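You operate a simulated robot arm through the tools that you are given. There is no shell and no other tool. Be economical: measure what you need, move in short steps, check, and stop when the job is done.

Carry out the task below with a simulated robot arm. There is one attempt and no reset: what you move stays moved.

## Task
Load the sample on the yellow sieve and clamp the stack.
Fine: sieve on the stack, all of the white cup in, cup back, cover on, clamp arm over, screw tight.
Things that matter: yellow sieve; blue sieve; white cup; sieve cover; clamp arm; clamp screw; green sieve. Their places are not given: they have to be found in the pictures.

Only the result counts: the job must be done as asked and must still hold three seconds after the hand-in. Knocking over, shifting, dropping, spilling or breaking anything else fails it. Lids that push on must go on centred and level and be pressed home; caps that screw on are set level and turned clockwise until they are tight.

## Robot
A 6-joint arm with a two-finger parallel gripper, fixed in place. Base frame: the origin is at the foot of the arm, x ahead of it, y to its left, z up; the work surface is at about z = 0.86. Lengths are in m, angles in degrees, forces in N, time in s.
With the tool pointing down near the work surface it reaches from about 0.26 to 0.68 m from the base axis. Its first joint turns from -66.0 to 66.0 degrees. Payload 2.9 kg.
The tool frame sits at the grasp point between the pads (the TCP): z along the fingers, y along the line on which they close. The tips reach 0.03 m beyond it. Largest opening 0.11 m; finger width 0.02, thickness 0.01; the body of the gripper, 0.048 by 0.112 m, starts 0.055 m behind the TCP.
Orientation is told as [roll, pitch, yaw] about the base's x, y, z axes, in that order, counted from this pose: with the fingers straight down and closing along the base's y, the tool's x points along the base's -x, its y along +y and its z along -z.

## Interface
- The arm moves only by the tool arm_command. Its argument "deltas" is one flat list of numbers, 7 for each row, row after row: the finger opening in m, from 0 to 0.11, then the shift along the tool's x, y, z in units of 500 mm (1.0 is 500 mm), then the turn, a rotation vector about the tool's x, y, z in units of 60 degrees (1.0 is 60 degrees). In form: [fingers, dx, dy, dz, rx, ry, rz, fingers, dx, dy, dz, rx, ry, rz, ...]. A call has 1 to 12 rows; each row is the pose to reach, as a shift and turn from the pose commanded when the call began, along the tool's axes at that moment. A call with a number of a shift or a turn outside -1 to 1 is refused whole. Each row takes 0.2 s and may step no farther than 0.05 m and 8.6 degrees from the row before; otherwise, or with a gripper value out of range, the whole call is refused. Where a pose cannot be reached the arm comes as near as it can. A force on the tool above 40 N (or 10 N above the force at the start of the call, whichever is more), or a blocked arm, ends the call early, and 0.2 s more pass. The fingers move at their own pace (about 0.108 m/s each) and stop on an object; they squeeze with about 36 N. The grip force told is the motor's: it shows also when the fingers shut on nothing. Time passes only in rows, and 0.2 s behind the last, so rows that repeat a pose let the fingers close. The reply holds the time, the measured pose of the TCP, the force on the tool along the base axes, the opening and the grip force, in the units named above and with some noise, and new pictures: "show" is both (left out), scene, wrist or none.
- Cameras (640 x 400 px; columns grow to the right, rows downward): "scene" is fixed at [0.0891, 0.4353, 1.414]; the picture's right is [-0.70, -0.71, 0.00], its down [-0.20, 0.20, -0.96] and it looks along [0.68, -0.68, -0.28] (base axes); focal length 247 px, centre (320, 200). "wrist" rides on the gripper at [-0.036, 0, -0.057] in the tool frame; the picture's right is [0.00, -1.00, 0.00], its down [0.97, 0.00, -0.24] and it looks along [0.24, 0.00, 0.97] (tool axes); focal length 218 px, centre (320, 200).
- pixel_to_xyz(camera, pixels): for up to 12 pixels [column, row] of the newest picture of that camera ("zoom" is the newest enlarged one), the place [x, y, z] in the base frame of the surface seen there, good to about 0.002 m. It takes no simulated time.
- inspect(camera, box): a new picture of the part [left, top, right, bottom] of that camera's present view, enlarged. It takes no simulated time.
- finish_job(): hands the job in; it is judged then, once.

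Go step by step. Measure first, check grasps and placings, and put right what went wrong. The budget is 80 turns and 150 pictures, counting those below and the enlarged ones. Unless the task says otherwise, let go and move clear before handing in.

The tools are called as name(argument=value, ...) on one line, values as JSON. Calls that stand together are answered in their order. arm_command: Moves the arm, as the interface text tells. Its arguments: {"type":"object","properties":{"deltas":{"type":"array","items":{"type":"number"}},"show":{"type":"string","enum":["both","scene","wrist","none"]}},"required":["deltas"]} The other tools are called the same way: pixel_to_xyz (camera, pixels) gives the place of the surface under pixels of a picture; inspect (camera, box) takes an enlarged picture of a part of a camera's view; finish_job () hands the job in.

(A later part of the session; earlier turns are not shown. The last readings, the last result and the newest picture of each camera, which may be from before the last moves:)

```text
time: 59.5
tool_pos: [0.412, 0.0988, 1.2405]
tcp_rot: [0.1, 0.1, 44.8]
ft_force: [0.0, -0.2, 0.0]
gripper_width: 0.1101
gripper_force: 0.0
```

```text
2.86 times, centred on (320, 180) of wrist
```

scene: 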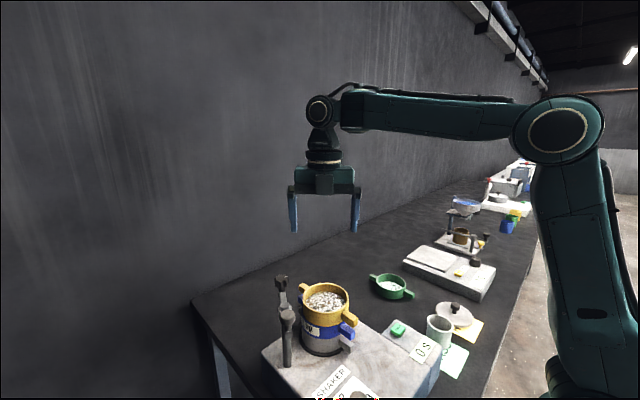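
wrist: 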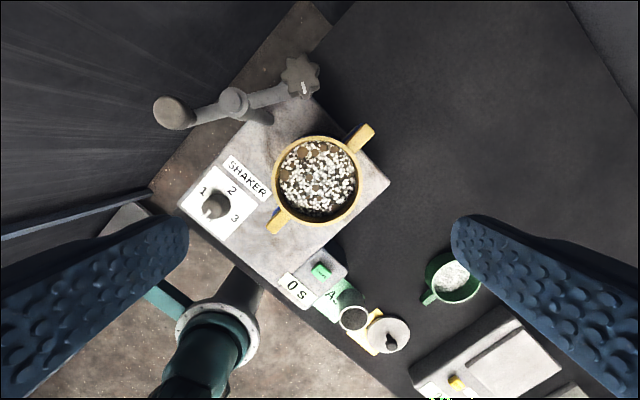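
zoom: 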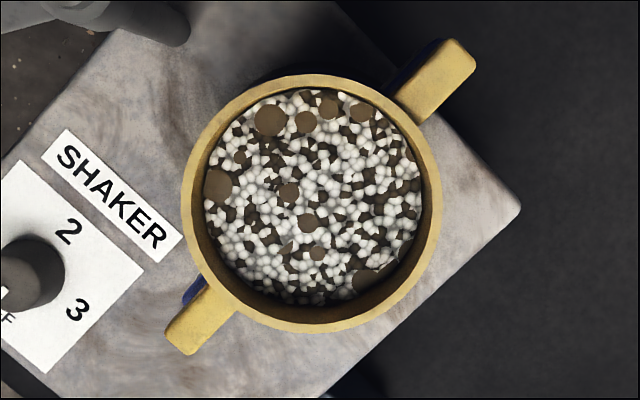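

The estimates scatter by 2 mm, so I'll centre it mechanically: squeeze the yellow sieve gently in place at the stack's centre with yaw 45, then repeat at yaw 0. First descent and squeeze.

arm_command(deltas=[0.11, -0.001, 0.0034, 0.08, 0, 0, 0, 0.11, -0.001, 0.0034, 0.16, 0, 0, 0, 0.11, -0.001, 0.0034, 0.24, 0, 0, 0, 0.11, -0.001, 0.0034, 0.3, 0, 0, 0, 0.11, -0.001, 0.0034, 0.35, 0, 0, 0, 0.11, -0.001, 0.0034, 0.35, 0, 0, 0], show="wrist")

inspect(camera="scene", box=[270, 260, 380, 350])

```text
time: 60.6
tool_pos: [0.4123, 0.1034, 1.0871]
tcp_rot: [-0.2, -0.6, 45.2]
ft_force: [-2.3, -1.1, 9.1]
gripper_width: 0.11
gripper_force: 0.1
stopped in row 5: the force on the tool passed its limit (the readings are from after the stop); the commanded pose is now the measured one
```

wrist: 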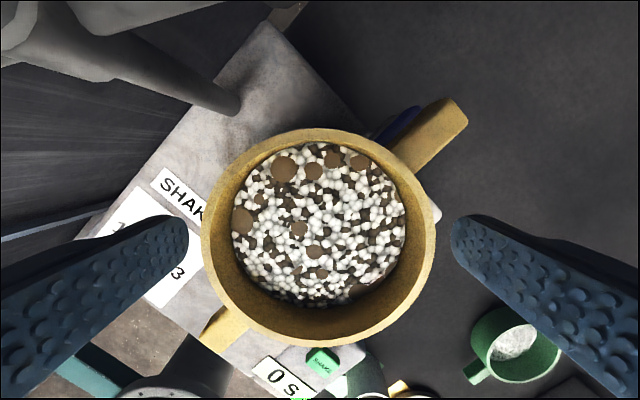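

```text
4.44 times, centred on (325, 305) of scene
```

zoom: 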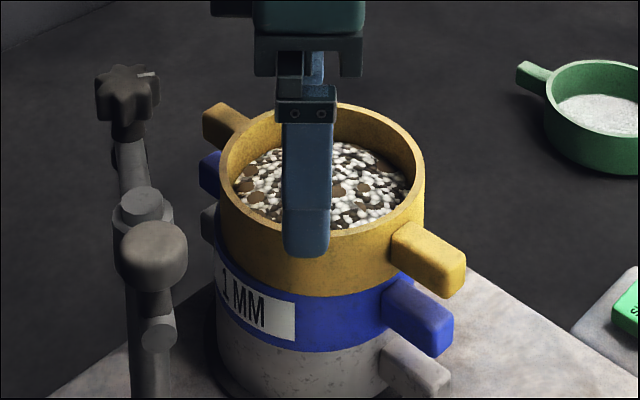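

The fingers straddle the rim freely, so the contact is most likely the camera mount on the clamp's star. I'll rise, turn to yaw 0 (camera away from the clamp) and look.

arm_command(deltas=[0.11, 0, 0, -0.06, 0, 0, 0, 0.11, 0, 0, -0.14, 0, 0, 0, 0.11, 0.0054, -0.003, -0.22, 0, 0, 0.12, 0.11, 0.0054, -0.003, -0.22, 0, 0, 0.25, 0.11, 0.0054, -0.003, -0.22, 0, 0, 0.38, 0.11, 0.0054, -0.003, -0.22, 0, 0, 0.51, 0.11, 0.0054, -0.003, -0.22, 0, 0, 0.63, 0.11, 0.0054, -0.003, -0.22, 0, 0, 0.75, 0.11, 0.0054, -0.003, -0.22, 0, 0, 0.75])

inspect(camera="wrist", box=[140, 60, 430, 260])

```text
time: 62.6
tool_pos: [0.4112, 0.1004, 1.1952]
tcp_rot: [0.4, -0.4, 0.0]
ft_force: [-0.3, -0.7, 0.4]
gripper_width: 0.1098
gripper_force: 0.2
```

scene: 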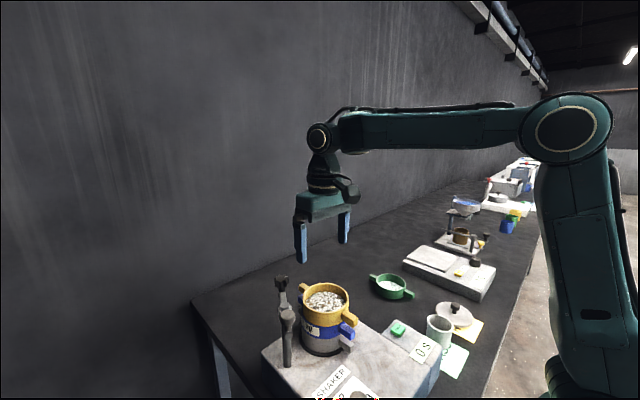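
wrist: 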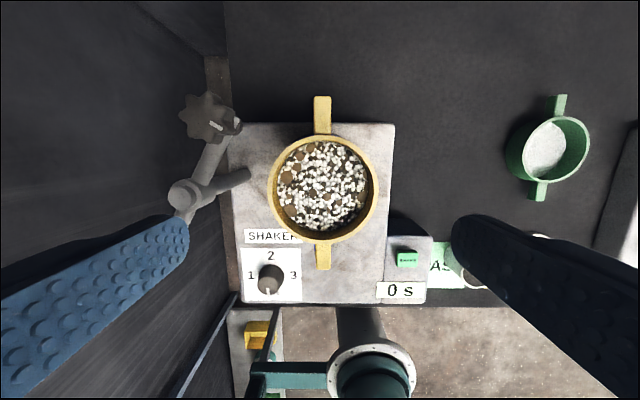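

```text
2.00 times, centred on (285, 160) of wrist
```

zoom: 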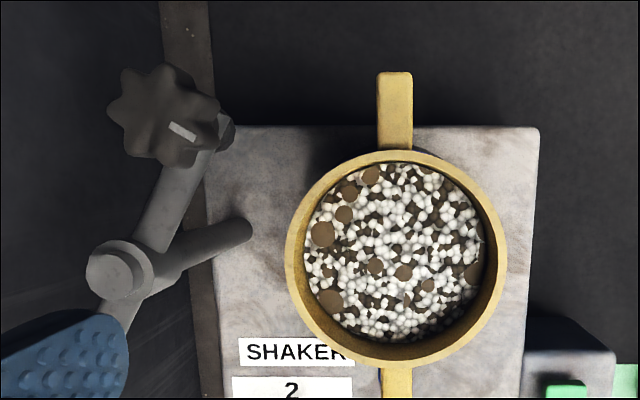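

pixel_to_xyz(camera="wrist", pixels=[[322, 138], [322, 243], [269, 190], [377, 190], [322, 100], [322, 266], [210, 115], [190, 193], [322, 147], [322, 231]])

```text
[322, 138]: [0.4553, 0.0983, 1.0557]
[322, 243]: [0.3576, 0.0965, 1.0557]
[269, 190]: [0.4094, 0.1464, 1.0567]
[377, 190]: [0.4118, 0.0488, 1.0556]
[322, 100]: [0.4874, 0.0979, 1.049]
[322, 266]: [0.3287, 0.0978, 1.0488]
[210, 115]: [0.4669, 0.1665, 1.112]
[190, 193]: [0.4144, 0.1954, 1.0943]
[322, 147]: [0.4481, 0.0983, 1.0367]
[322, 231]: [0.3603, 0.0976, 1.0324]
```

The yellow centre reads (0.407, 0.0977), so it is off by about (-0.0045, -0.002). I'll lower at the stack's centre with yaw 0 and close, which centres y.

arm_command(deltas=[0.11, 0, 0, 0.08, 0.0067, 0.0067, 0, 0.11, 0, 0, 0.15, 0.0067, 0.0067, 0, 0.11, 0, 0, 0.21, 0.0067, 0.0067, 0, 0.11, 0, 0, 0.26, 0.0067, 0.0067, 0, 0.11, 0, 0, 0.26, 0.0067, 0.0067, 0, 0.09, 0, 0, 0.26, 0.0067, 0.0067, 0, 0.09, 0, 0, 0.26, 0.0067, 0.0067, 0, 0.09, 0, 0, 0.26, 0.0067, 0.0067, 0])

inspect(camera="scene", box=[280, 280, 380, 360])

pixel_to_xyz(camera="wrist", pixels=[[320, 99], [322, 392], [320, 110], [322, 380], [320, 50], [156, 230], [484, 230]])

```text
time: 64.4
tool_pos: [0.4122, 0.1014, 1.0648]
tcp_rot: [-0.2, 0.0, 0.2]
ft_force: [-0.3, 0.4, -0.1]
gripper_width: 0.0998
gripper_force: 36.2
```

scene: 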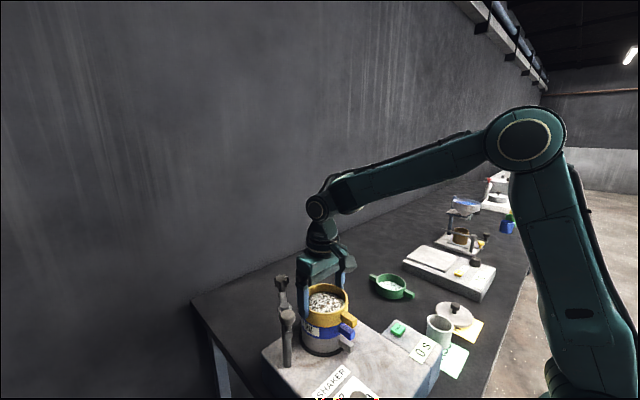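
wrist: 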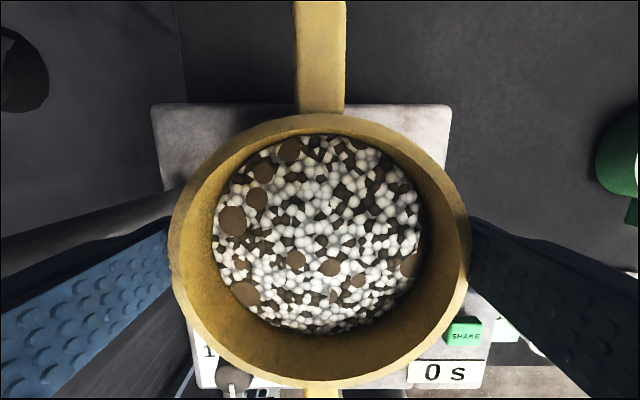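

```text
5.00 times, centred on (330, 320) of scene
```

zoom: 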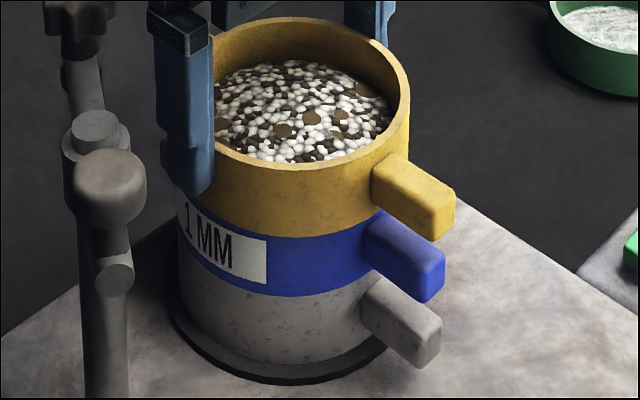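

```text
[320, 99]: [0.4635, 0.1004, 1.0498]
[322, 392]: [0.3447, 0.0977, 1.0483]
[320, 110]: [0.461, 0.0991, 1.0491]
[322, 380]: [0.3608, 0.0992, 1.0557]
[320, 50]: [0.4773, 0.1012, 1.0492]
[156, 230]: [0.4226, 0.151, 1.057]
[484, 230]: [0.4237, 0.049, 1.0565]
```

Y is centred now (yellow right edge at 410, originally 405). I'll measure the x extremes of the rim.

pixel_to_xyz(camera="wrist", pixels=[[318, 117], [318, 121], [320, 376], [320, 384], [318, 128], [320, 365]])

```text
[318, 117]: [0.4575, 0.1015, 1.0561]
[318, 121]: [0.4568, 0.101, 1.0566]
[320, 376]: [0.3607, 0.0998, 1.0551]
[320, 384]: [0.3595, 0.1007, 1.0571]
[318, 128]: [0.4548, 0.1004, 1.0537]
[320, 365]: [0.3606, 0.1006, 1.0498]
```

The centre x is 0.4085; it needs about +3.2 mm. I'll ease it up 1 mm, shift +x, and lower again.

arm_command(deltas=[0.09, 0, 0, -0.002, 0, 0, 0, 0.09, -0.0032, 0, -0.002, 0, 0, 0, 0.09, -0.0064, 0, -0.002, 0, 0, 0, 0.09, -0.0064, 0, 0.001, 0, 0, 0, 0.09, -0.0064, 0, 0.001, 0, 0, 0])

inspect(camera="scene", box=[280, 280, 380, 360])

pixel_to_xyz(camera="wrist", pixels=[[318, 117], [320, 384], [173, 230], [470, 230]])

```text
time: 65.6
tool_pos: [0.4161, 0.1009, 1.0646]
tcp_rot: [-0.2, 0.0, 0.1]
ft_force: [0.0, -0.1, 0.3]
gripper_width: 0.0995
gripper_force: 36.2
```

scene: 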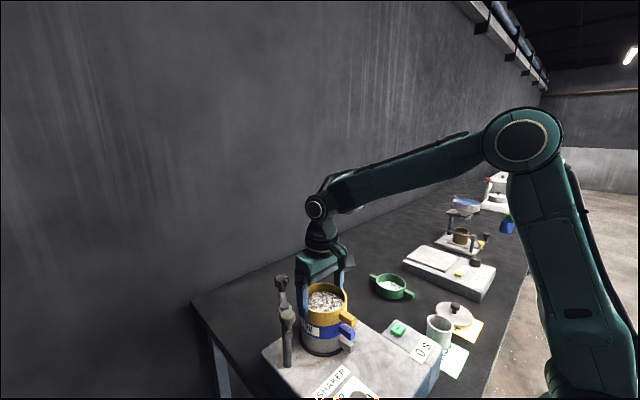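
wrist: 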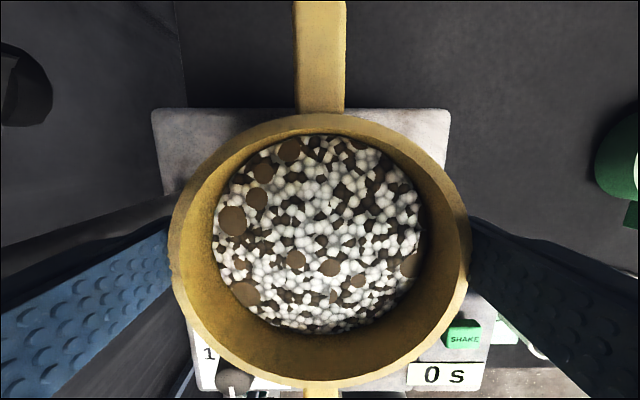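

```text
5.00 times, centred on (330, 320) of scene
```

zoom: 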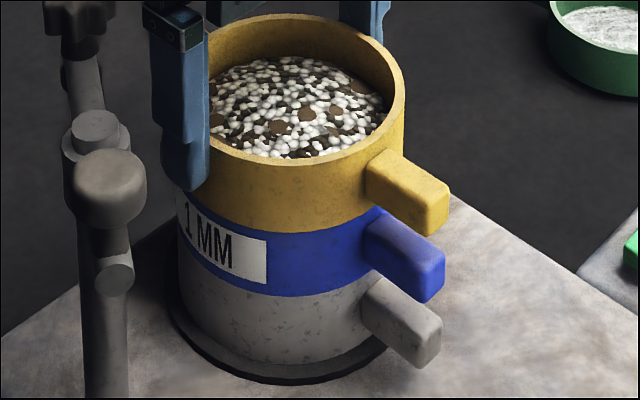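

```text
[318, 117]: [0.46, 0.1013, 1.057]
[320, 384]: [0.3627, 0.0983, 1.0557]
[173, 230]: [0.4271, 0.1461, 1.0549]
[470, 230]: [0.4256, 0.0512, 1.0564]
```

The yellow sieve is back in line (right edge 405, handle end 450 as originally placed). I'll release and rise, then go for the cover.

arm_command(deltas=[0.11, 0, 0, 0, 0, 0, 0, 0.11, 0, 0, 0, 0, 0, 0, 0.11, 0, 0, -0.06, 0, 0, 0, 0.11, 0, 0, -0.14, 0, 0, 0, 0.11, 0, 0, -0.22, 0, 0, 0, 0.11, 0, 0, -0.3, 0, 0, 0, 0.11, 0, 0, -0.3, 0, 0, 0], show="wrist")

inspect(camera="scene", box=[280, 280, 380, 360])

pixel_to_xyz(camera="wrist", pixels=[[322, 138], [322, 243], [269, 190], [377, 190], [322, 103], [322, 266]])

```text
time: 67.2
tool_pos: [0.4149, 0.1007, 1.2151]
tcp_rot: [-0.1, 0.0, 0.2]
ft_force: [0.1, -0.9, -0.1]
gripper_width: 0.1099
gripper_force: 0.1
```

wrist: 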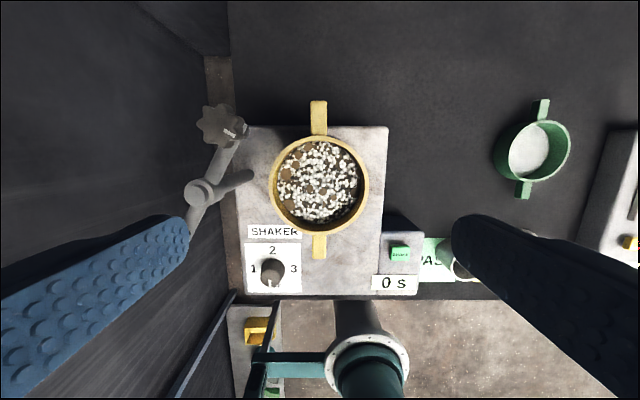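

```text
5.00 times, centred on (330, 320) of scene
```

zoom: 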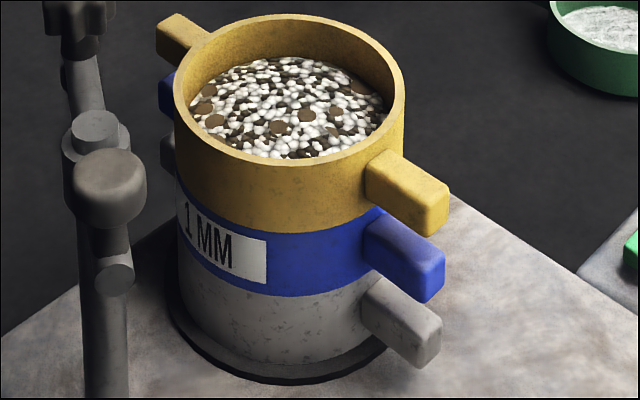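

```text
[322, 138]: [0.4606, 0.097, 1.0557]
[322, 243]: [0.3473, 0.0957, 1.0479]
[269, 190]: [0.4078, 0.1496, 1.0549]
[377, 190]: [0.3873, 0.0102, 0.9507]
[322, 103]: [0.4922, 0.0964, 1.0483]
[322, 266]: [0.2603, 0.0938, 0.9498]
```

The stack is well aligned again. Now to the cover: move above it at (0.2455, -0.2955) with a half-open gripper.

arm_command(deltas=[0.11, 0.034, -0.08, 0.02, 0, 0, 0, 0.1, 0.068, -0.16, 0.04, 0, 0, 0, 0.09, 0.102, -0.24, 0.06, 0, 0, 0, 0.08, 0.136, -0.32, 0.085, 0, 0, 0, 0.07, 0.17, -0.4, 0.11, 0, 0, 0, 0.06, 0.204, -0.48, 0.135, 0, 0, 0, 0.06, 0.238, -0.56, 0.16, 0, 0, 0, 0.06, 0.272, -0.64, 0.185, 0, 0, 0, 0.06, 0.306, -0.72, 0.21, 0, 0, 0, 0.06, 0.3384, -0.792, 0.23, 0, 0, 0, 0.06, 0.3384, -0.792, 0.23, 0, 0, 0], show="wrist")

inspect(camera="scene", box=[410, 290, 500, 360])

```text
time: 69.6
tool_pos: [0.2472, -0.2934, 1.1008]
tcp_rot: [-0.1, -0.1, 0.3]
ft_force: [-0.7, -0.2, 0.2]
gripper_width: 0.0599
gripper_force: 0.1
```

wrist: 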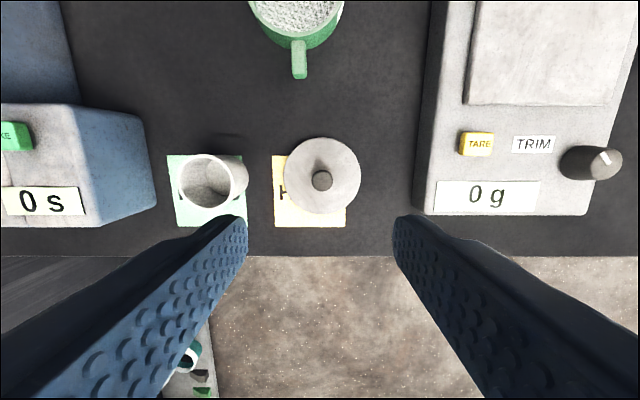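

```text
5.71 times, centred on (455, 325) of scene
```

zoom: 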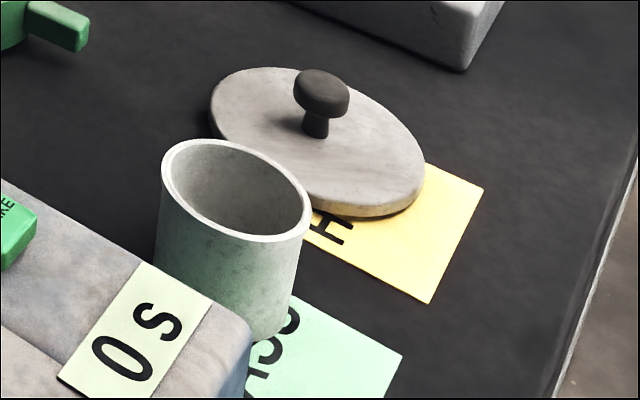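

pixel_to_xyz(camera="wrist", pixels=[[322, 181], [312, 181], [332, 181], [322, 173], [322, 189], [284, 175], [361, 175], [322, 139], [322, 212]])

pixel_to_xyz(camera="zoom", pixels=[[320, 85], [320, 108], [316, 128], [255, 72], [370, 213], [213, 100], [423, 180], [350, 190]])

```text
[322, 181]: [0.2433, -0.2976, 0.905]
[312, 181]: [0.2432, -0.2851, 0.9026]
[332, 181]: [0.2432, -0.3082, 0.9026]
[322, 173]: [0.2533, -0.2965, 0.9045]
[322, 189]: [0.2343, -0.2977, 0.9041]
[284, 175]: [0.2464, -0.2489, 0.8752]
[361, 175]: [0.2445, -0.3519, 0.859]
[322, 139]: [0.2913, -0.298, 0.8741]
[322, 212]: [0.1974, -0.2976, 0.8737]
```

```text
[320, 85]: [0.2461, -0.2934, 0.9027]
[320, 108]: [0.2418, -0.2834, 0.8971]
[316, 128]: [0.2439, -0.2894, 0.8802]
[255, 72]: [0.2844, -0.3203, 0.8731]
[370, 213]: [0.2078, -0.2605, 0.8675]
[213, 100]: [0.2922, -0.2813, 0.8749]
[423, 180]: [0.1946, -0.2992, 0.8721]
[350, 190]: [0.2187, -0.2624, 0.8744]
```

The knob is about 3 mm in -x and 1.7 mm in -y from the TCP. I'll correct and lower around it.

arm_command(deltas=[0.06, 0.006, -0.0034, 0.08, 0, 0, 0, 0.06, 0.006, -0.0034, 0.16, 0, 0, 0, 0.06, 0.006, -0.0034, 0.24, 0, 0, 0, 0.06, 0.006, -0.0034, 0.31, 0, 0, 0, 0.06, 0.006, -0.0034, 0.35, 0, 0, 0, 0.06, 0.006, -0.0034, 0.38, 0, 0, 0, 0.06, 0.006, -0.0034, 0.38, 0, 0, 0])

inspect(camera="scene", box=[410, 280, 500, 350])

```text
time: 71.2
tool_pos: [0.2458, -0.2967, 0.9108]
tcp_rot: [0.0, 0.0, 0.2]
ft_force: [0.0, -0.8, -0.6]
gripper_width: 0.06
gripper_force: 0.2
```

scene: 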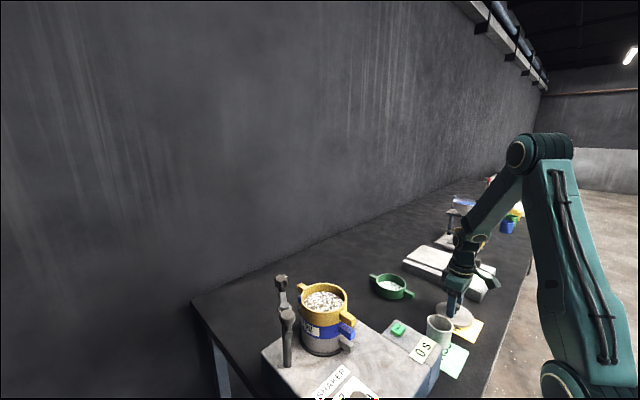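
wrist: 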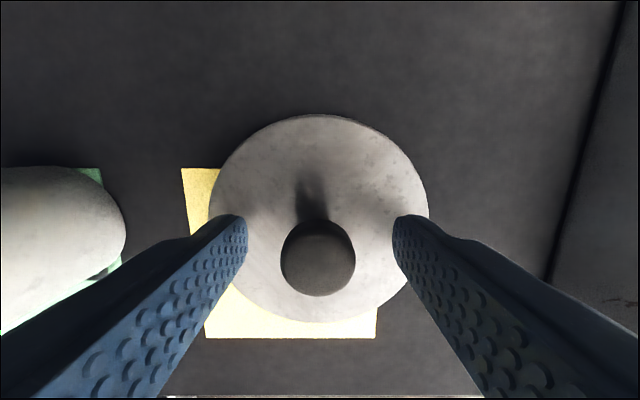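

```text
5.71 times, centred on (455, 315) of scene
```

zoom: 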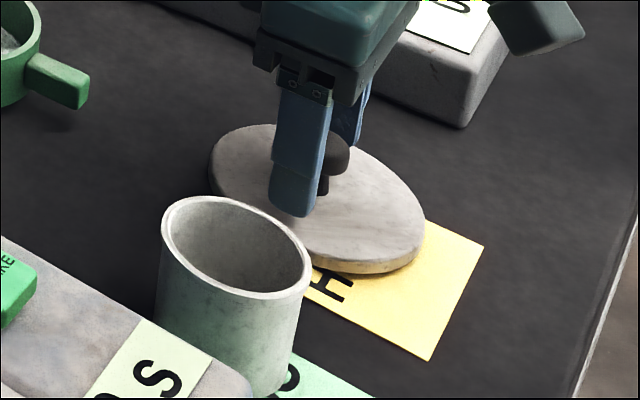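

The knob sits between the fingers (318,258). I'll lower 2 mm, close on it and lift slightly.

arm_command(deltas=[0.06, -0.002, 0, 0.004, 0, 0, 0, 0.03, -0.002, 0, 0.004, 0, 0, 0, 0.01, -0.002, 0, 0.004, 0, 0, 0, 0.01, -0.002, 0, 0.004, 0, 0, 0, 0.01, -0.002, 0, -0.02, 0, 0, 0, 0.01, -0.002, 0, -0.08, 0, 0, 0, 0.01, -0.002, 0, -0.16, 0, 0, 0, 0.01, -0.002, 0, -0.16, 0, 0, 0])

inspect(camera="scene", box=[410, 260, 500, 330])

```text
time: 73.0
tool_pos: [0.2472, -0.2954, 0.9918]
tcp_rot: [-0.1, 0.0, 0.2]
ft_force: [0.5, -0.2, -0.4]
gripper_width: 0.0246
gripper_force: 36.6
```

scene: 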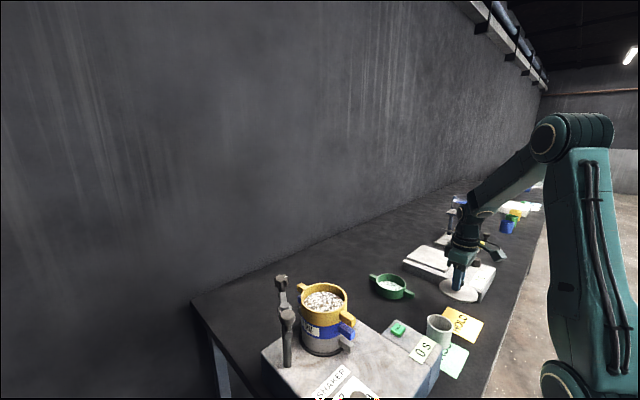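
wrist: 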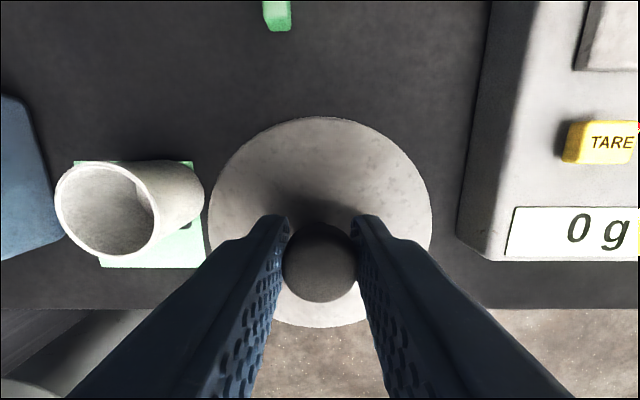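

```text
5.71 times, centred on (455, 295) of scene
```

zoom: 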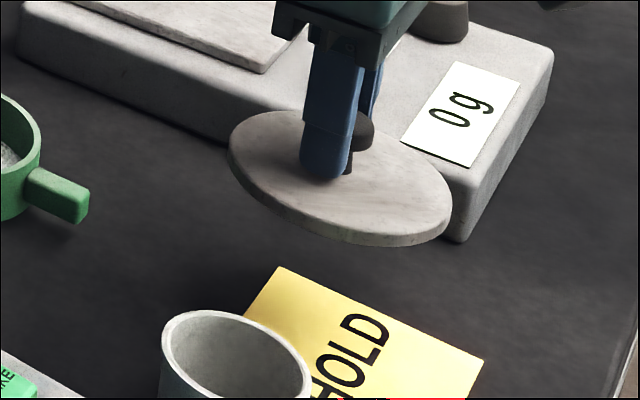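

The cover is held (0.0246, 36 N). I'll measure it relative to the TCP, and its level.

pixel_to_xyz(camera="wrist", pixels=[[320, 121], [213, 215], [428, 215], [300, 322], [340, 322], [250, 150], [390, 150], [320, 265]])

```text
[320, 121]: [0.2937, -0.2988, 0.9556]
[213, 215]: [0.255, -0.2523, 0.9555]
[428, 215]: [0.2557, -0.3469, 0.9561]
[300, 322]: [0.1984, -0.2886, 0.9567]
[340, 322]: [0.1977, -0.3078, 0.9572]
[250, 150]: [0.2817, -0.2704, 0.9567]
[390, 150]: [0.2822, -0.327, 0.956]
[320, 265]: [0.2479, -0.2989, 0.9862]
```

The cover is level (all points 0.956) and centred under the TCP. I'll lift it and carry it over the stack.

arm_command(deltas=[0.01, 0, 0, -0.09, 0, 0, 0, 0.01, -0.01, 0.02, -0.18, 0, 0, 0, 0.01, -0.03, 0.08, -0.25, 0, 0, 0, 0.01, -0.06, 0.15, -0.3, 0, 0, 0, 0.01, -0.097, 0.235, -0.322, 0, 0, 0, 0.01, -0.133, 0.32, -0.322, 0, 0, 0, 0.01, -0.17, 0.405, -0.322, 0, 0, 0, 0.01, -0.206, 0.49, -0.322, 0, 0, 0, 0.01, -0.242, 0.575, -0.322, 0, 0, 0, 0.01, -0.278, 0.66, -0.322, 0, 0, 0, 0.01, -0.31, 0.735, -0.322, 0, 0, 0, 0.01, -0.3354, 0.7954, -0.322, 0, 0, 0])

inspect(camera="scene", box=[270, 250, 380, 340])

```text
time: 75.6
tool_pos: [0.4129, 0.1019, 1.1502]
tcp_rot: [-0.1, 0.1, 0.1]
ft_force: [-0.1, 1.0, -0.5]
gripper_width: 0.0246
gripper_force: 36.1
```

scene: 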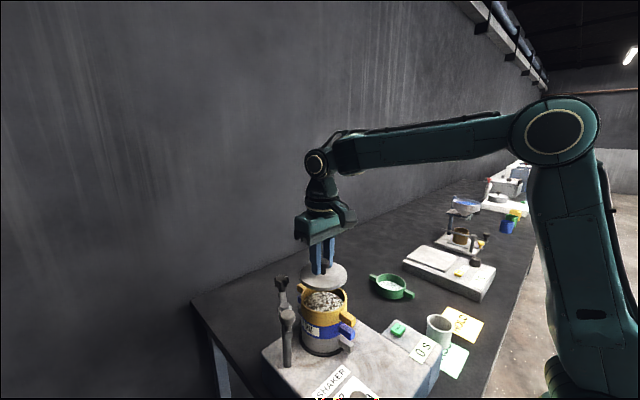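
wrist: 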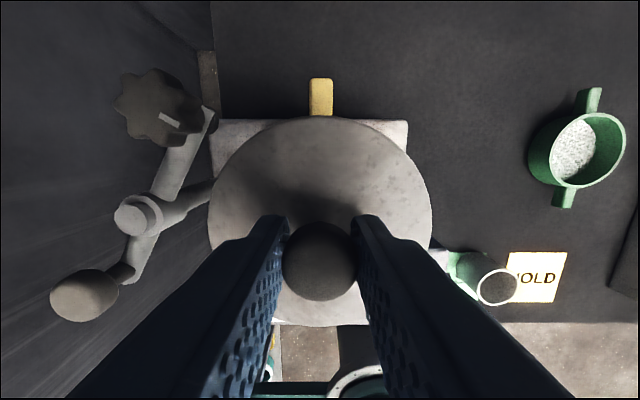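

```text
4.44 times, centred on (325, 295) of scene
```

zoom: 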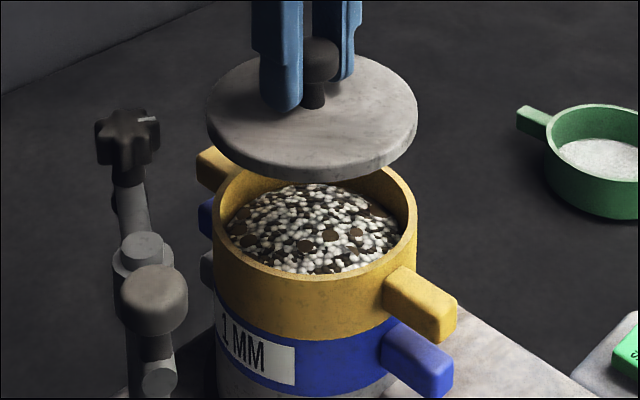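

The cover appears about 2 mm left of the sieve in this view (centre 312.5 vs 316). I'll measure both edges for a circle fit.

pixel_to_xyz(camera="zoom", pixels=[[250, 148], [290, 162], [330, 164], [370, 153], [400, 132], [225, 128], [232, 262], [265, 285], [310, 295], [350, 290], [375, 282], [250, 275]])

```text
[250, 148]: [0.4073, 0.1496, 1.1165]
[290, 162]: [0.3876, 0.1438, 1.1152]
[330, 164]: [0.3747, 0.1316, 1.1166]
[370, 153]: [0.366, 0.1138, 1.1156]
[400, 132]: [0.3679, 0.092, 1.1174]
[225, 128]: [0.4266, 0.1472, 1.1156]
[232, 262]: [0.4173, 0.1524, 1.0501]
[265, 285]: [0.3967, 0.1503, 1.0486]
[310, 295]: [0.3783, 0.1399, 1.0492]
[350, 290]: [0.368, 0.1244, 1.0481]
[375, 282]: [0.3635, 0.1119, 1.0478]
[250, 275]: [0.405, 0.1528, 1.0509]
```

Fits agree within about 1 mm. I'll come down to just above the rim and compare edges at higher zoom.

arm_command(deltas=[0.01, 0.0014, -0.0014, 0.03, 0, 0, 0, 0.01, 0.0014, -0.0014, 0.06, 0, 0, 0, 0.01, 0.0014, -0.0014, 0.06, 0, 0, 0], show="none")

inspect(camera="scene", box=[292, 268, 356, 308])

```text
time: 76.4
tool_pos: [0.4128, 0.1004, 1.1194]
tcp_rot: [-0.1, 0.0, 0.3]
ft_force: [0.7, -0.4, -1.4]
gripper_width: 0.0248
gripper_force: 36.0
```

```text
10.00 times, centred on (324, 288) of scene
```

zoom: 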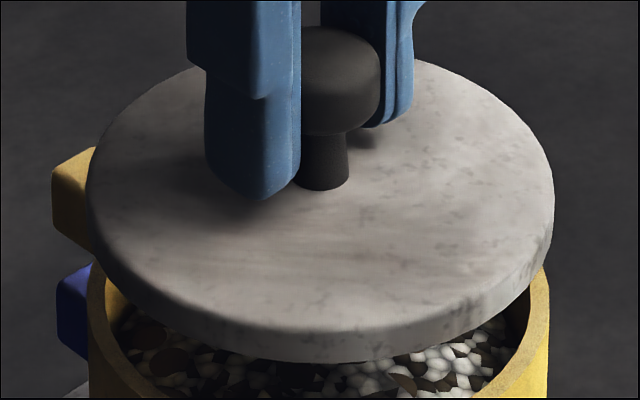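

Edges match now (cover 86–553, rim 87–549). I'll lower in small steps to feel the seating.

arm_command(deltas=[0.01, 0.0006, 0.001, 0.01, 0, 0, 0, 0.01, 0.0006, 0.001, 0.02, 0, 0, 0, 0.01, 0.0006, 0.001, 0.026, 0, 0, 0, 0.01, 0.0006, 0.001, 0.031, 0, 0, 0, 0.01, 0.0006, 0.001, 0.036, 0, 0, 0, 0.01, 0.0006, 0.001, 0.036, 0, 0, 0], show="none")

inspect(camera="scene", box=[292, 275, 356, 315])

```text
time: 77.8
tool_pos: [0.4112, 0.1005, 1.1021]
tcp_rot: [-0.1, 0.0, 0.2]
ft_force: [0.3, 0.6, -0.8]
gripper_width: 0.0244
gripper_force: 35.7
```

```text
10.00 times, centred on (324, 295) of scene
```

zoom: 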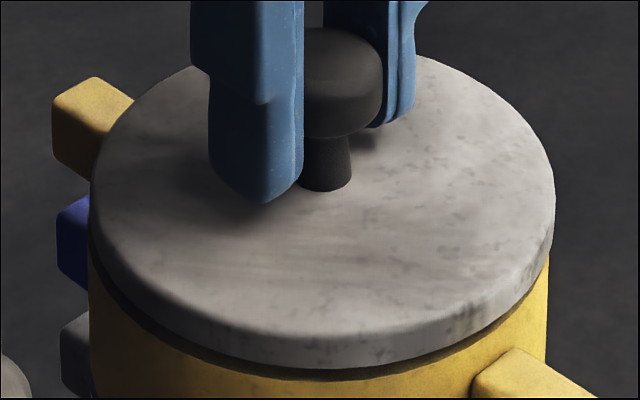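

Nearly seated, with a thin dark gap; the cover is about 1 mm to the right. I'll correct slightly and continue to contact.

arm_command(deltas=[0.01, -0.0012, 0.0012, 0.002, 0, 0, 0, 0.01, -0.0012, 0.0012, 0.006, 0, 0, 0, 0.01, -0.0012, 0.0012, 0.01, 0, 0, 0, 0.01, -0.0012, 0.0012, 0.01, 0, 0, 0], show="none")

inspect(camera="scene", box=[292, 275, 356, 315])

```text
time: 78.8
tool_pos: [0.4123, 0.1006, 1.0987]
tcp_rot: [0.0, -0.2, 0.2]
ft_force: [-0.6, 1.0, 14.3]
gripper_width: 0.0243
gripper_force: 35.2
```

```text
10.00 times, centred on (324, 295) of scene
```

zoom: 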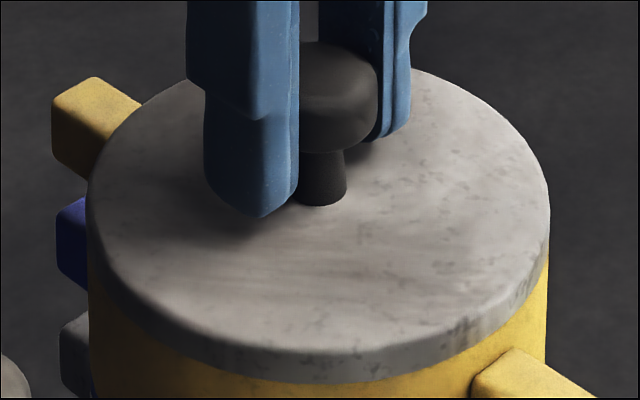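

The cover is on with no gap (14 N; cover 87–550 over rim 88–548). I'll press it home a little more and check level.

arm_command(deltas=[0.01, 0, 0, 0.003, 0, 0, 0, 0.01, 0, 0, 0.006, 0, 0, 0, 0.01, 0, 0, 0.006, 0, 0, 0], show="none")

inspect(camera="scene", box=[280, 270, 380, 350])

pixel_to_xyz(camera="zoom", pixels=[[200, 130], [250, 180], [300, 192], [350, 180], [390, 150], [400, 120], [390, 90], [320, 130]])

```text
time: 79.6
tool_pos: [0.4121, 0.1022, 1.0946]
tcp_rot: [0.0, -0.3, 0.0]
ft_force: [1.8, -2.2, 26.1]
gripper_width: 0.0245
gripper_force: 35.5
```

```text
5.00 times, centred on (330, 310) of scene
```

zoom: 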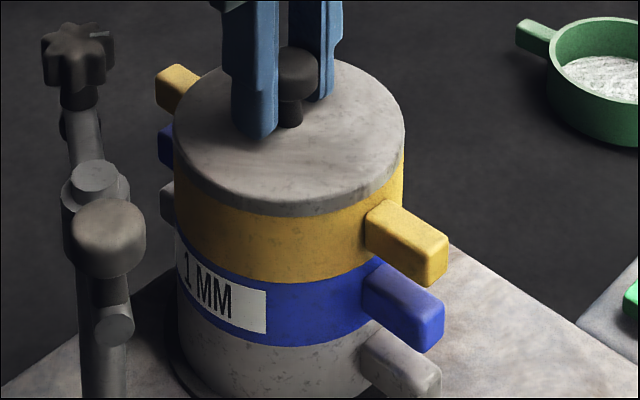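

```text
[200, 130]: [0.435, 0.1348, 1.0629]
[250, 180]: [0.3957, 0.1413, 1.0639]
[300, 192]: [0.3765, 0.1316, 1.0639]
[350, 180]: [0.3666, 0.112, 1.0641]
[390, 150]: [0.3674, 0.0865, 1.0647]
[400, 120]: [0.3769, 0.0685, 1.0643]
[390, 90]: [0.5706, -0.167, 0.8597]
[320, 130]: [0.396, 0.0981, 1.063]
```

The cover is level at z 1.064. I'll unload, open and rise straight up.

arm_command(deltas=[0.01, 0, 0, -0.006, 0, 0, 0, 0.01, 0, 0, -0.006, 0, 0, 0, 0.05, 0, 0, -0.006, 0, 0, 0, 0.06, 0, 0, -0.006, 0, 0, 0, 0.06, 0, 0, -0.03, 0, 0, 0, 0.06, 0, 0, -0.1, 0, 0, 0, 0.06, 0, 0, -0.18, 0, 0, 0, 0.06, 0, 0, -0.26, 0, 0, 0, 0.06, 0, 0, -0.26, 0, 0, 0])

inspect(camera="scene", box=[260, 260, 380, 350])

pixel_to_xyz(camera="zoom", pixels=[[160, 80], [182, 77], [165, 122], [160, 150], [180, 180], [178, 210], [190, 250], [190, 295], [185, 330], [375, 130], [350, 100], [110, 300]])

```text
time: 81.6
tool_pos: [0.4136, 0.1015, 1.2254]
tcp_rot: [-0.1, 0.0, 0.3]
ft_force: [-0.1, -1.2, 0.2]
gripper_width: 0.0598
gripper_force: 0.0
```

scene: 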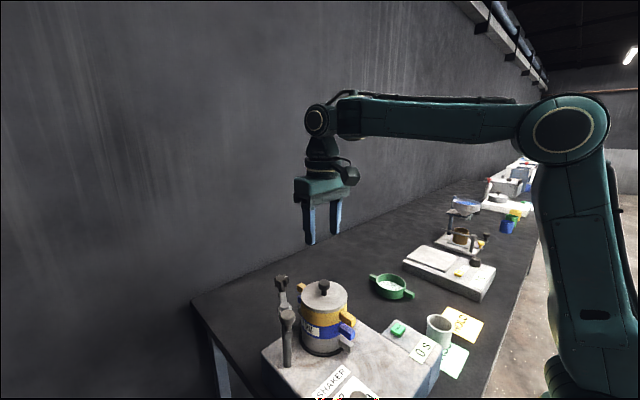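
wrist: 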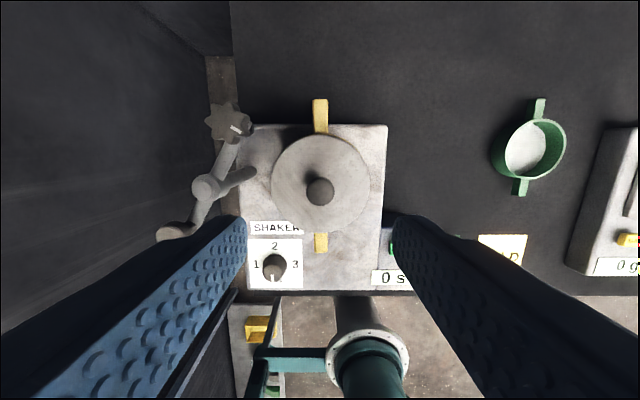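

```text
4.44 times, centred on (320, 305) of scene
```

zoom: 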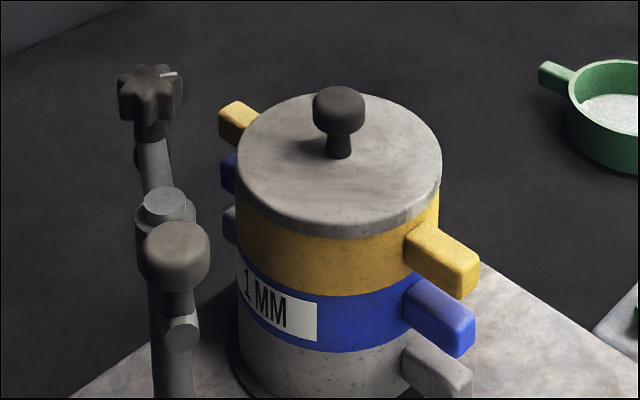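

```text
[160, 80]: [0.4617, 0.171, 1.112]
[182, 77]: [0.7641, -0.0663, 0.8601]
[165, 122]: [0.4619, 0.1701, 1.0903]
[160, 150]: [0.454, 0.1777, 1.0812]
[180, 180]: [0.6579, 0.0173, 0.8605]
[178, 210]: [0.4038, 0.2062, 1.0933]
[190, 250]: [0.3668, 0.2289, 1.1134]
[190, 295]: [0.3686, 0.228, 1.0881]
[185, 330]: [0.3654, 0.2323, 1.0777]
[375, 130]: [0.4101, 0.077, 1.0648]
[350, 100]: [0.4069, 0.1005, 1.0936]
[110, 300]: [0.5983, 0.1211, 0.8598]
```

The cover is on, level and centred, with the knob top at 1.094 and plate at 1.064. The clamp's star is at about (0.4645, 0.1695), at radius 0.061 around the post (0.4125, 0.2015). I'll go above it with yaw 90 so I can swing it and then tighten clockwise.

arm_command(deltas=[0.06, -0.0175, 0.0228, 0.003, 0, 0, -0.125, 0.06, -0.035, 0.0456, 0.006, 0, 0, -0.25, 0.06, -0.0525, 0.0685, 0.01, 0, 0, -0.375, 0.06, -0.07, 0.0914, 0.013, 0, 0, -0.5, 0.06, -0.0875, 0.1142, 0.016, 0, 0, -0.625, 0.06, -0.105, 0.137, 0.02, 0, 0, -0.75], show="none")

arm_command(deltas=[0.06, 0, 0, 0, 0, 0, -0.125, 0.06, 0, 0, 0, 0, 0, -0.25, 0.06, 0, 0, 0, 0, 0, -0.375, 0.06, 0, 0, 0, 0, 0, -0.5, 0.06, 0, 0, 0, 0, 0, -0.625, 0.06, 0, 0, 0, 0, 0, -0.75, 0.06, 0, 0, 0, 0, 0, -0.75])

```text
time: 83.0
tool_pos: [0.4647, 0.171, 1.2144]
tcp_rot: [-0.1, 0.2, 45.3]
ft_force: [0.0, 0.1, -0.9]
gripper_width: 0.0601
gripper_force: 0.1
```

```text
time: 84.6
tool_pos: [0.4635, 0.1697, 1.2137]
tcp_rot: [0.0, 0.2, 90.4]
ft_force: [-0.5, -0.1, -0.9]
gripper_width: 0.0598
gripper_force: 0.1
```

scene: 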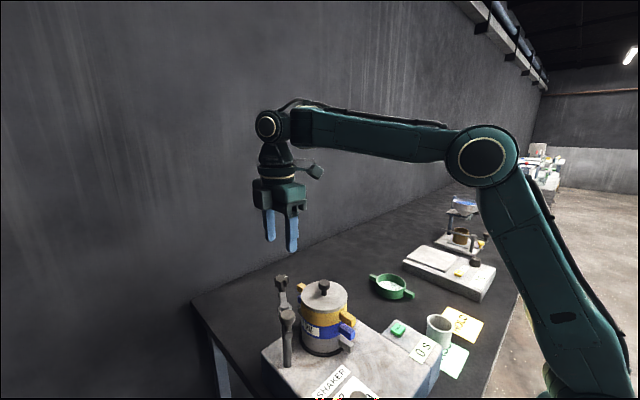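
wrist: 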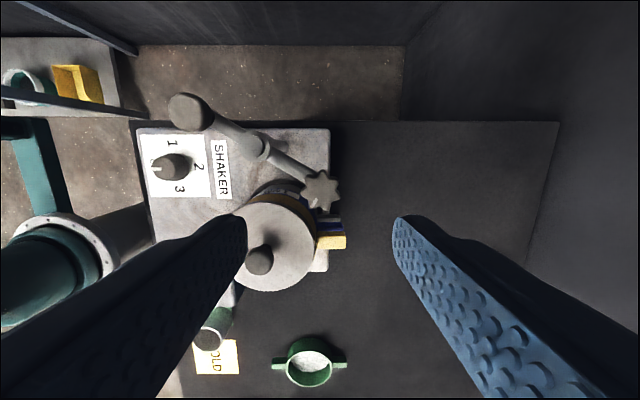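

The star is centred in column (321,191). I'll measure the star, post and turning knob for the arc.

pixel_to_xyz(camera="wrist", pixels=[[321, 191], [305, 191], [338, 191], [321, 175], [321, 210], [256, 145], [188, 112], [262, 260], [290, 170]])

inspect(camera="wrist", box=[150, 80, 370, 300])

```text
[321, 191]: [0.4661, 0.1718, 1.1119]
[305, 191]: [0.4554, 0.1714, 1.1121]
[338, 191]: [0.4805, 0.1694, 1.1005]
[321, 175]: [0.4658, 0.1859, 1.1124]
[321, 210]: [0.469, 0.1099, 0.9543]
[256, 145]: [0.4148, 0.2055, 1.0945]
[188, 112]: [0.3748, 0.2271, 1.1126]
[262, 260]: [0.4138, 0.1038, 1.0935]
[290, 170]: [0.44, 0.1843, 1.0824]
```

```text
1.82 times, centred on (260, 190) of wrist
```

zoom: 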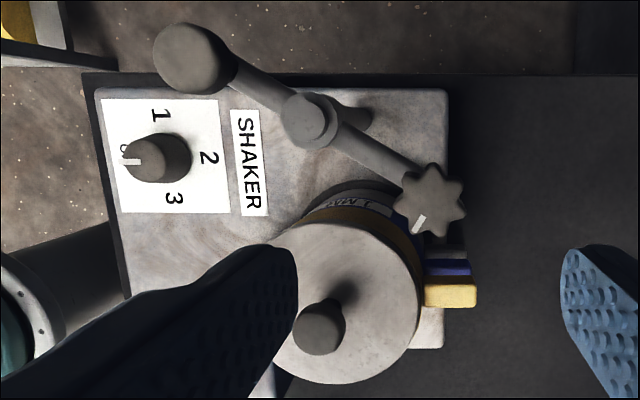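

Relative to the TCP the star is 3.6 mm toward +y. I'll correct and lower over it, tips staying above the arm bar and cover knob.

arm_command(deltas=[0.06, -0.0072, -0.0014, 0.06, 0, 0, 0, 0.06, -0.0072, -0.0014, 0.12, 0, 0, 0, 0.06, -0.0072, -0.0014, 0.16, 0, 0, 0, 0.06, -0.0072, -0.0014, 0.176, 0, 0, 0, 0.06, -0.0072, -0.0014, 0.176, 0, 0, 0])

inspect(camera="scene", box=[240, 250, 350, 340])

```text
time: 85.8
tool_pos: [0.4643, 0.1736, 1.1262]
tcp_rot: [0.0, 0.0, 90.2]
ft_force: [0.2, 0.4, 0.9]
gripper_width: 0.06
gripper_force: 0.1
```

scene: 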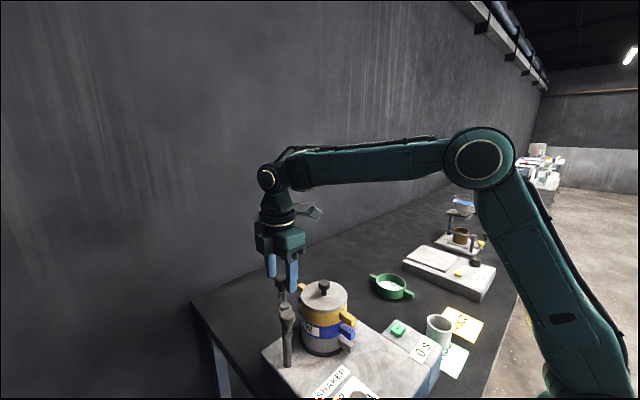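
wrist: 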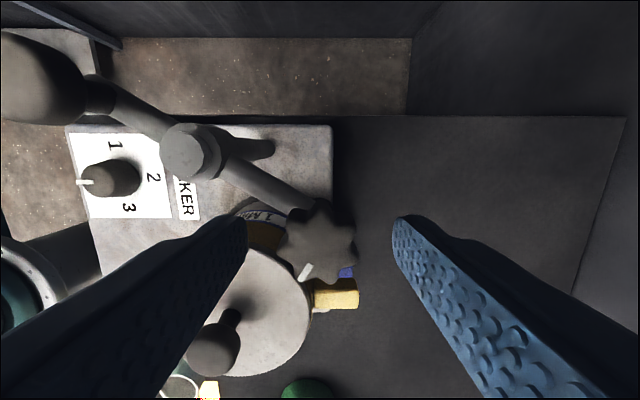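

```text
4.44 times, centred on (295, 295) of scene
5 turns are left
```

zoom: 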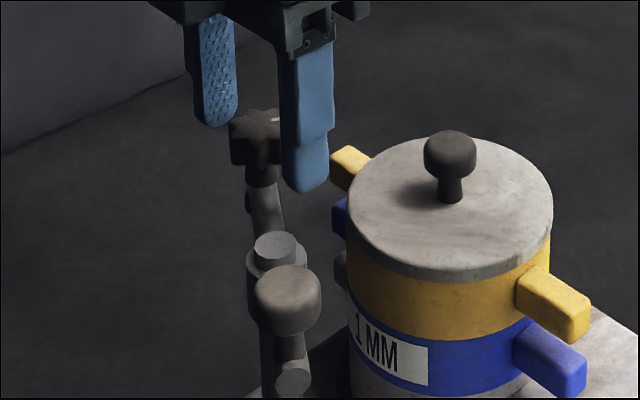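

The star (318,240) sits between the fingers, 4 mm toward +y; the message says 5 turns are left. I'll shift, close on the star, and swing it along the arc around the post until it is over the cover.

arm_command(deltas=[0.06, -0.008, 0, 0, 0, 0, 0, 0.03, -0.008, 0, 0, 0, 0, 0, 0.02, -0.008, 0, 0, 0, 0, 0, 0.02, -0.008, 0, 0, 0, 0, 0], show="none")

arm_command(deltas=[0.02, 0.0126, 0.0092, 0, 0, 0, 0.12, 0.02, 0.024, 0.02, 0, 0, 0, 0.24, 0.02, 0.034, 0.032, 0, 0, 0, 0.36, 0.02, 0.0424, 0.0454, 0, 0, 0, 0.48, 0.02, 0.049, 0.0596, 0, 0, 0, 0.6, 0.02, 0.0538, 0.0746, 0, 0, 0, 0.72, 0.02, 0.0566, 0.09, 0, 0, 0, 0.84, 0.02, 0.0576, 0.1052, 0, 0, 0, 0.957, 0.02, 0.0576, 0.1052, 0, 0, 0, 0.957])

inspect(camera="scene", box=[260, 250, 370, 340])

```text
time: 86.8
tool_pos: [0.4655, 0.1775, 1.1252]
tcp_rot: [0.0, 0.1, 90.2]
ft_force: [-1.4, 2.3, 0.6]
gripper_width: 0.0313
gripper_force: 44.7
```

```text
time: 88.7
tool_pos: [0.4146, 0.1445, 1.1253]
tcp_rot: [-0.3, -0.1, 32.3]
ft_force: [6.2, -6.7, -1.2]
gripper_width: 0.0307
gripper_force: 44.7
stopped in row 9: the force on the tool passed its limit (the readings are from after the stop); the commanded pose is now the measured one
```

scene: 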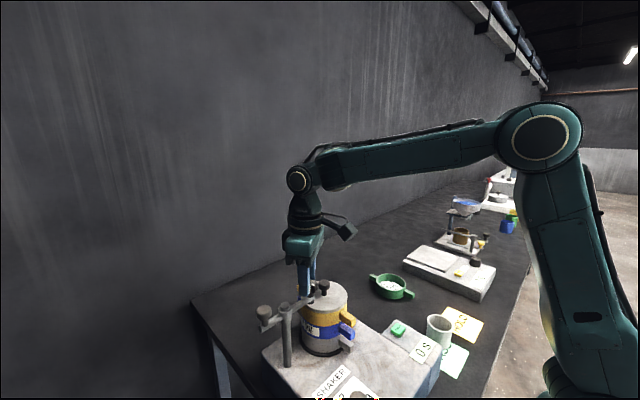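
wrist: 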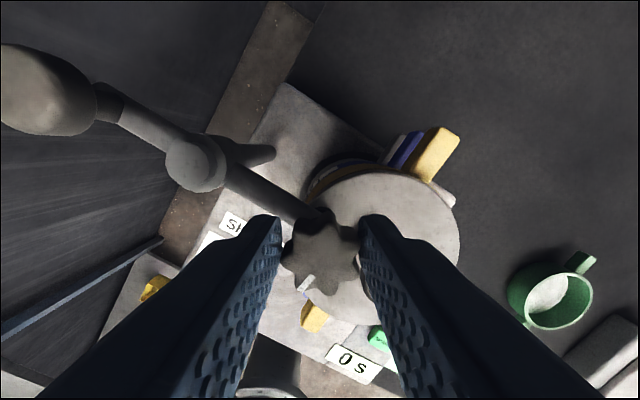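

```text
4.44 times, centred on (315, 295) of scene
4 turns are left
```

zoom: 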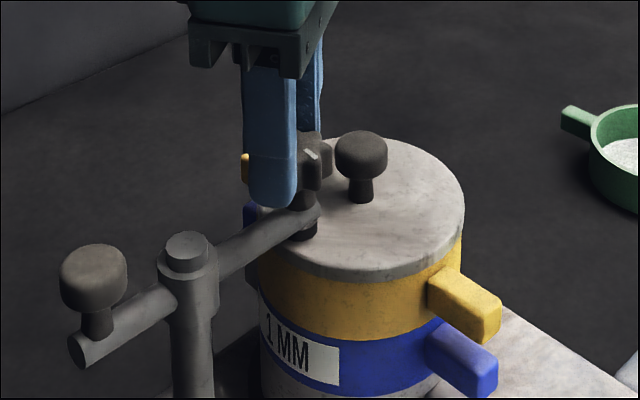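

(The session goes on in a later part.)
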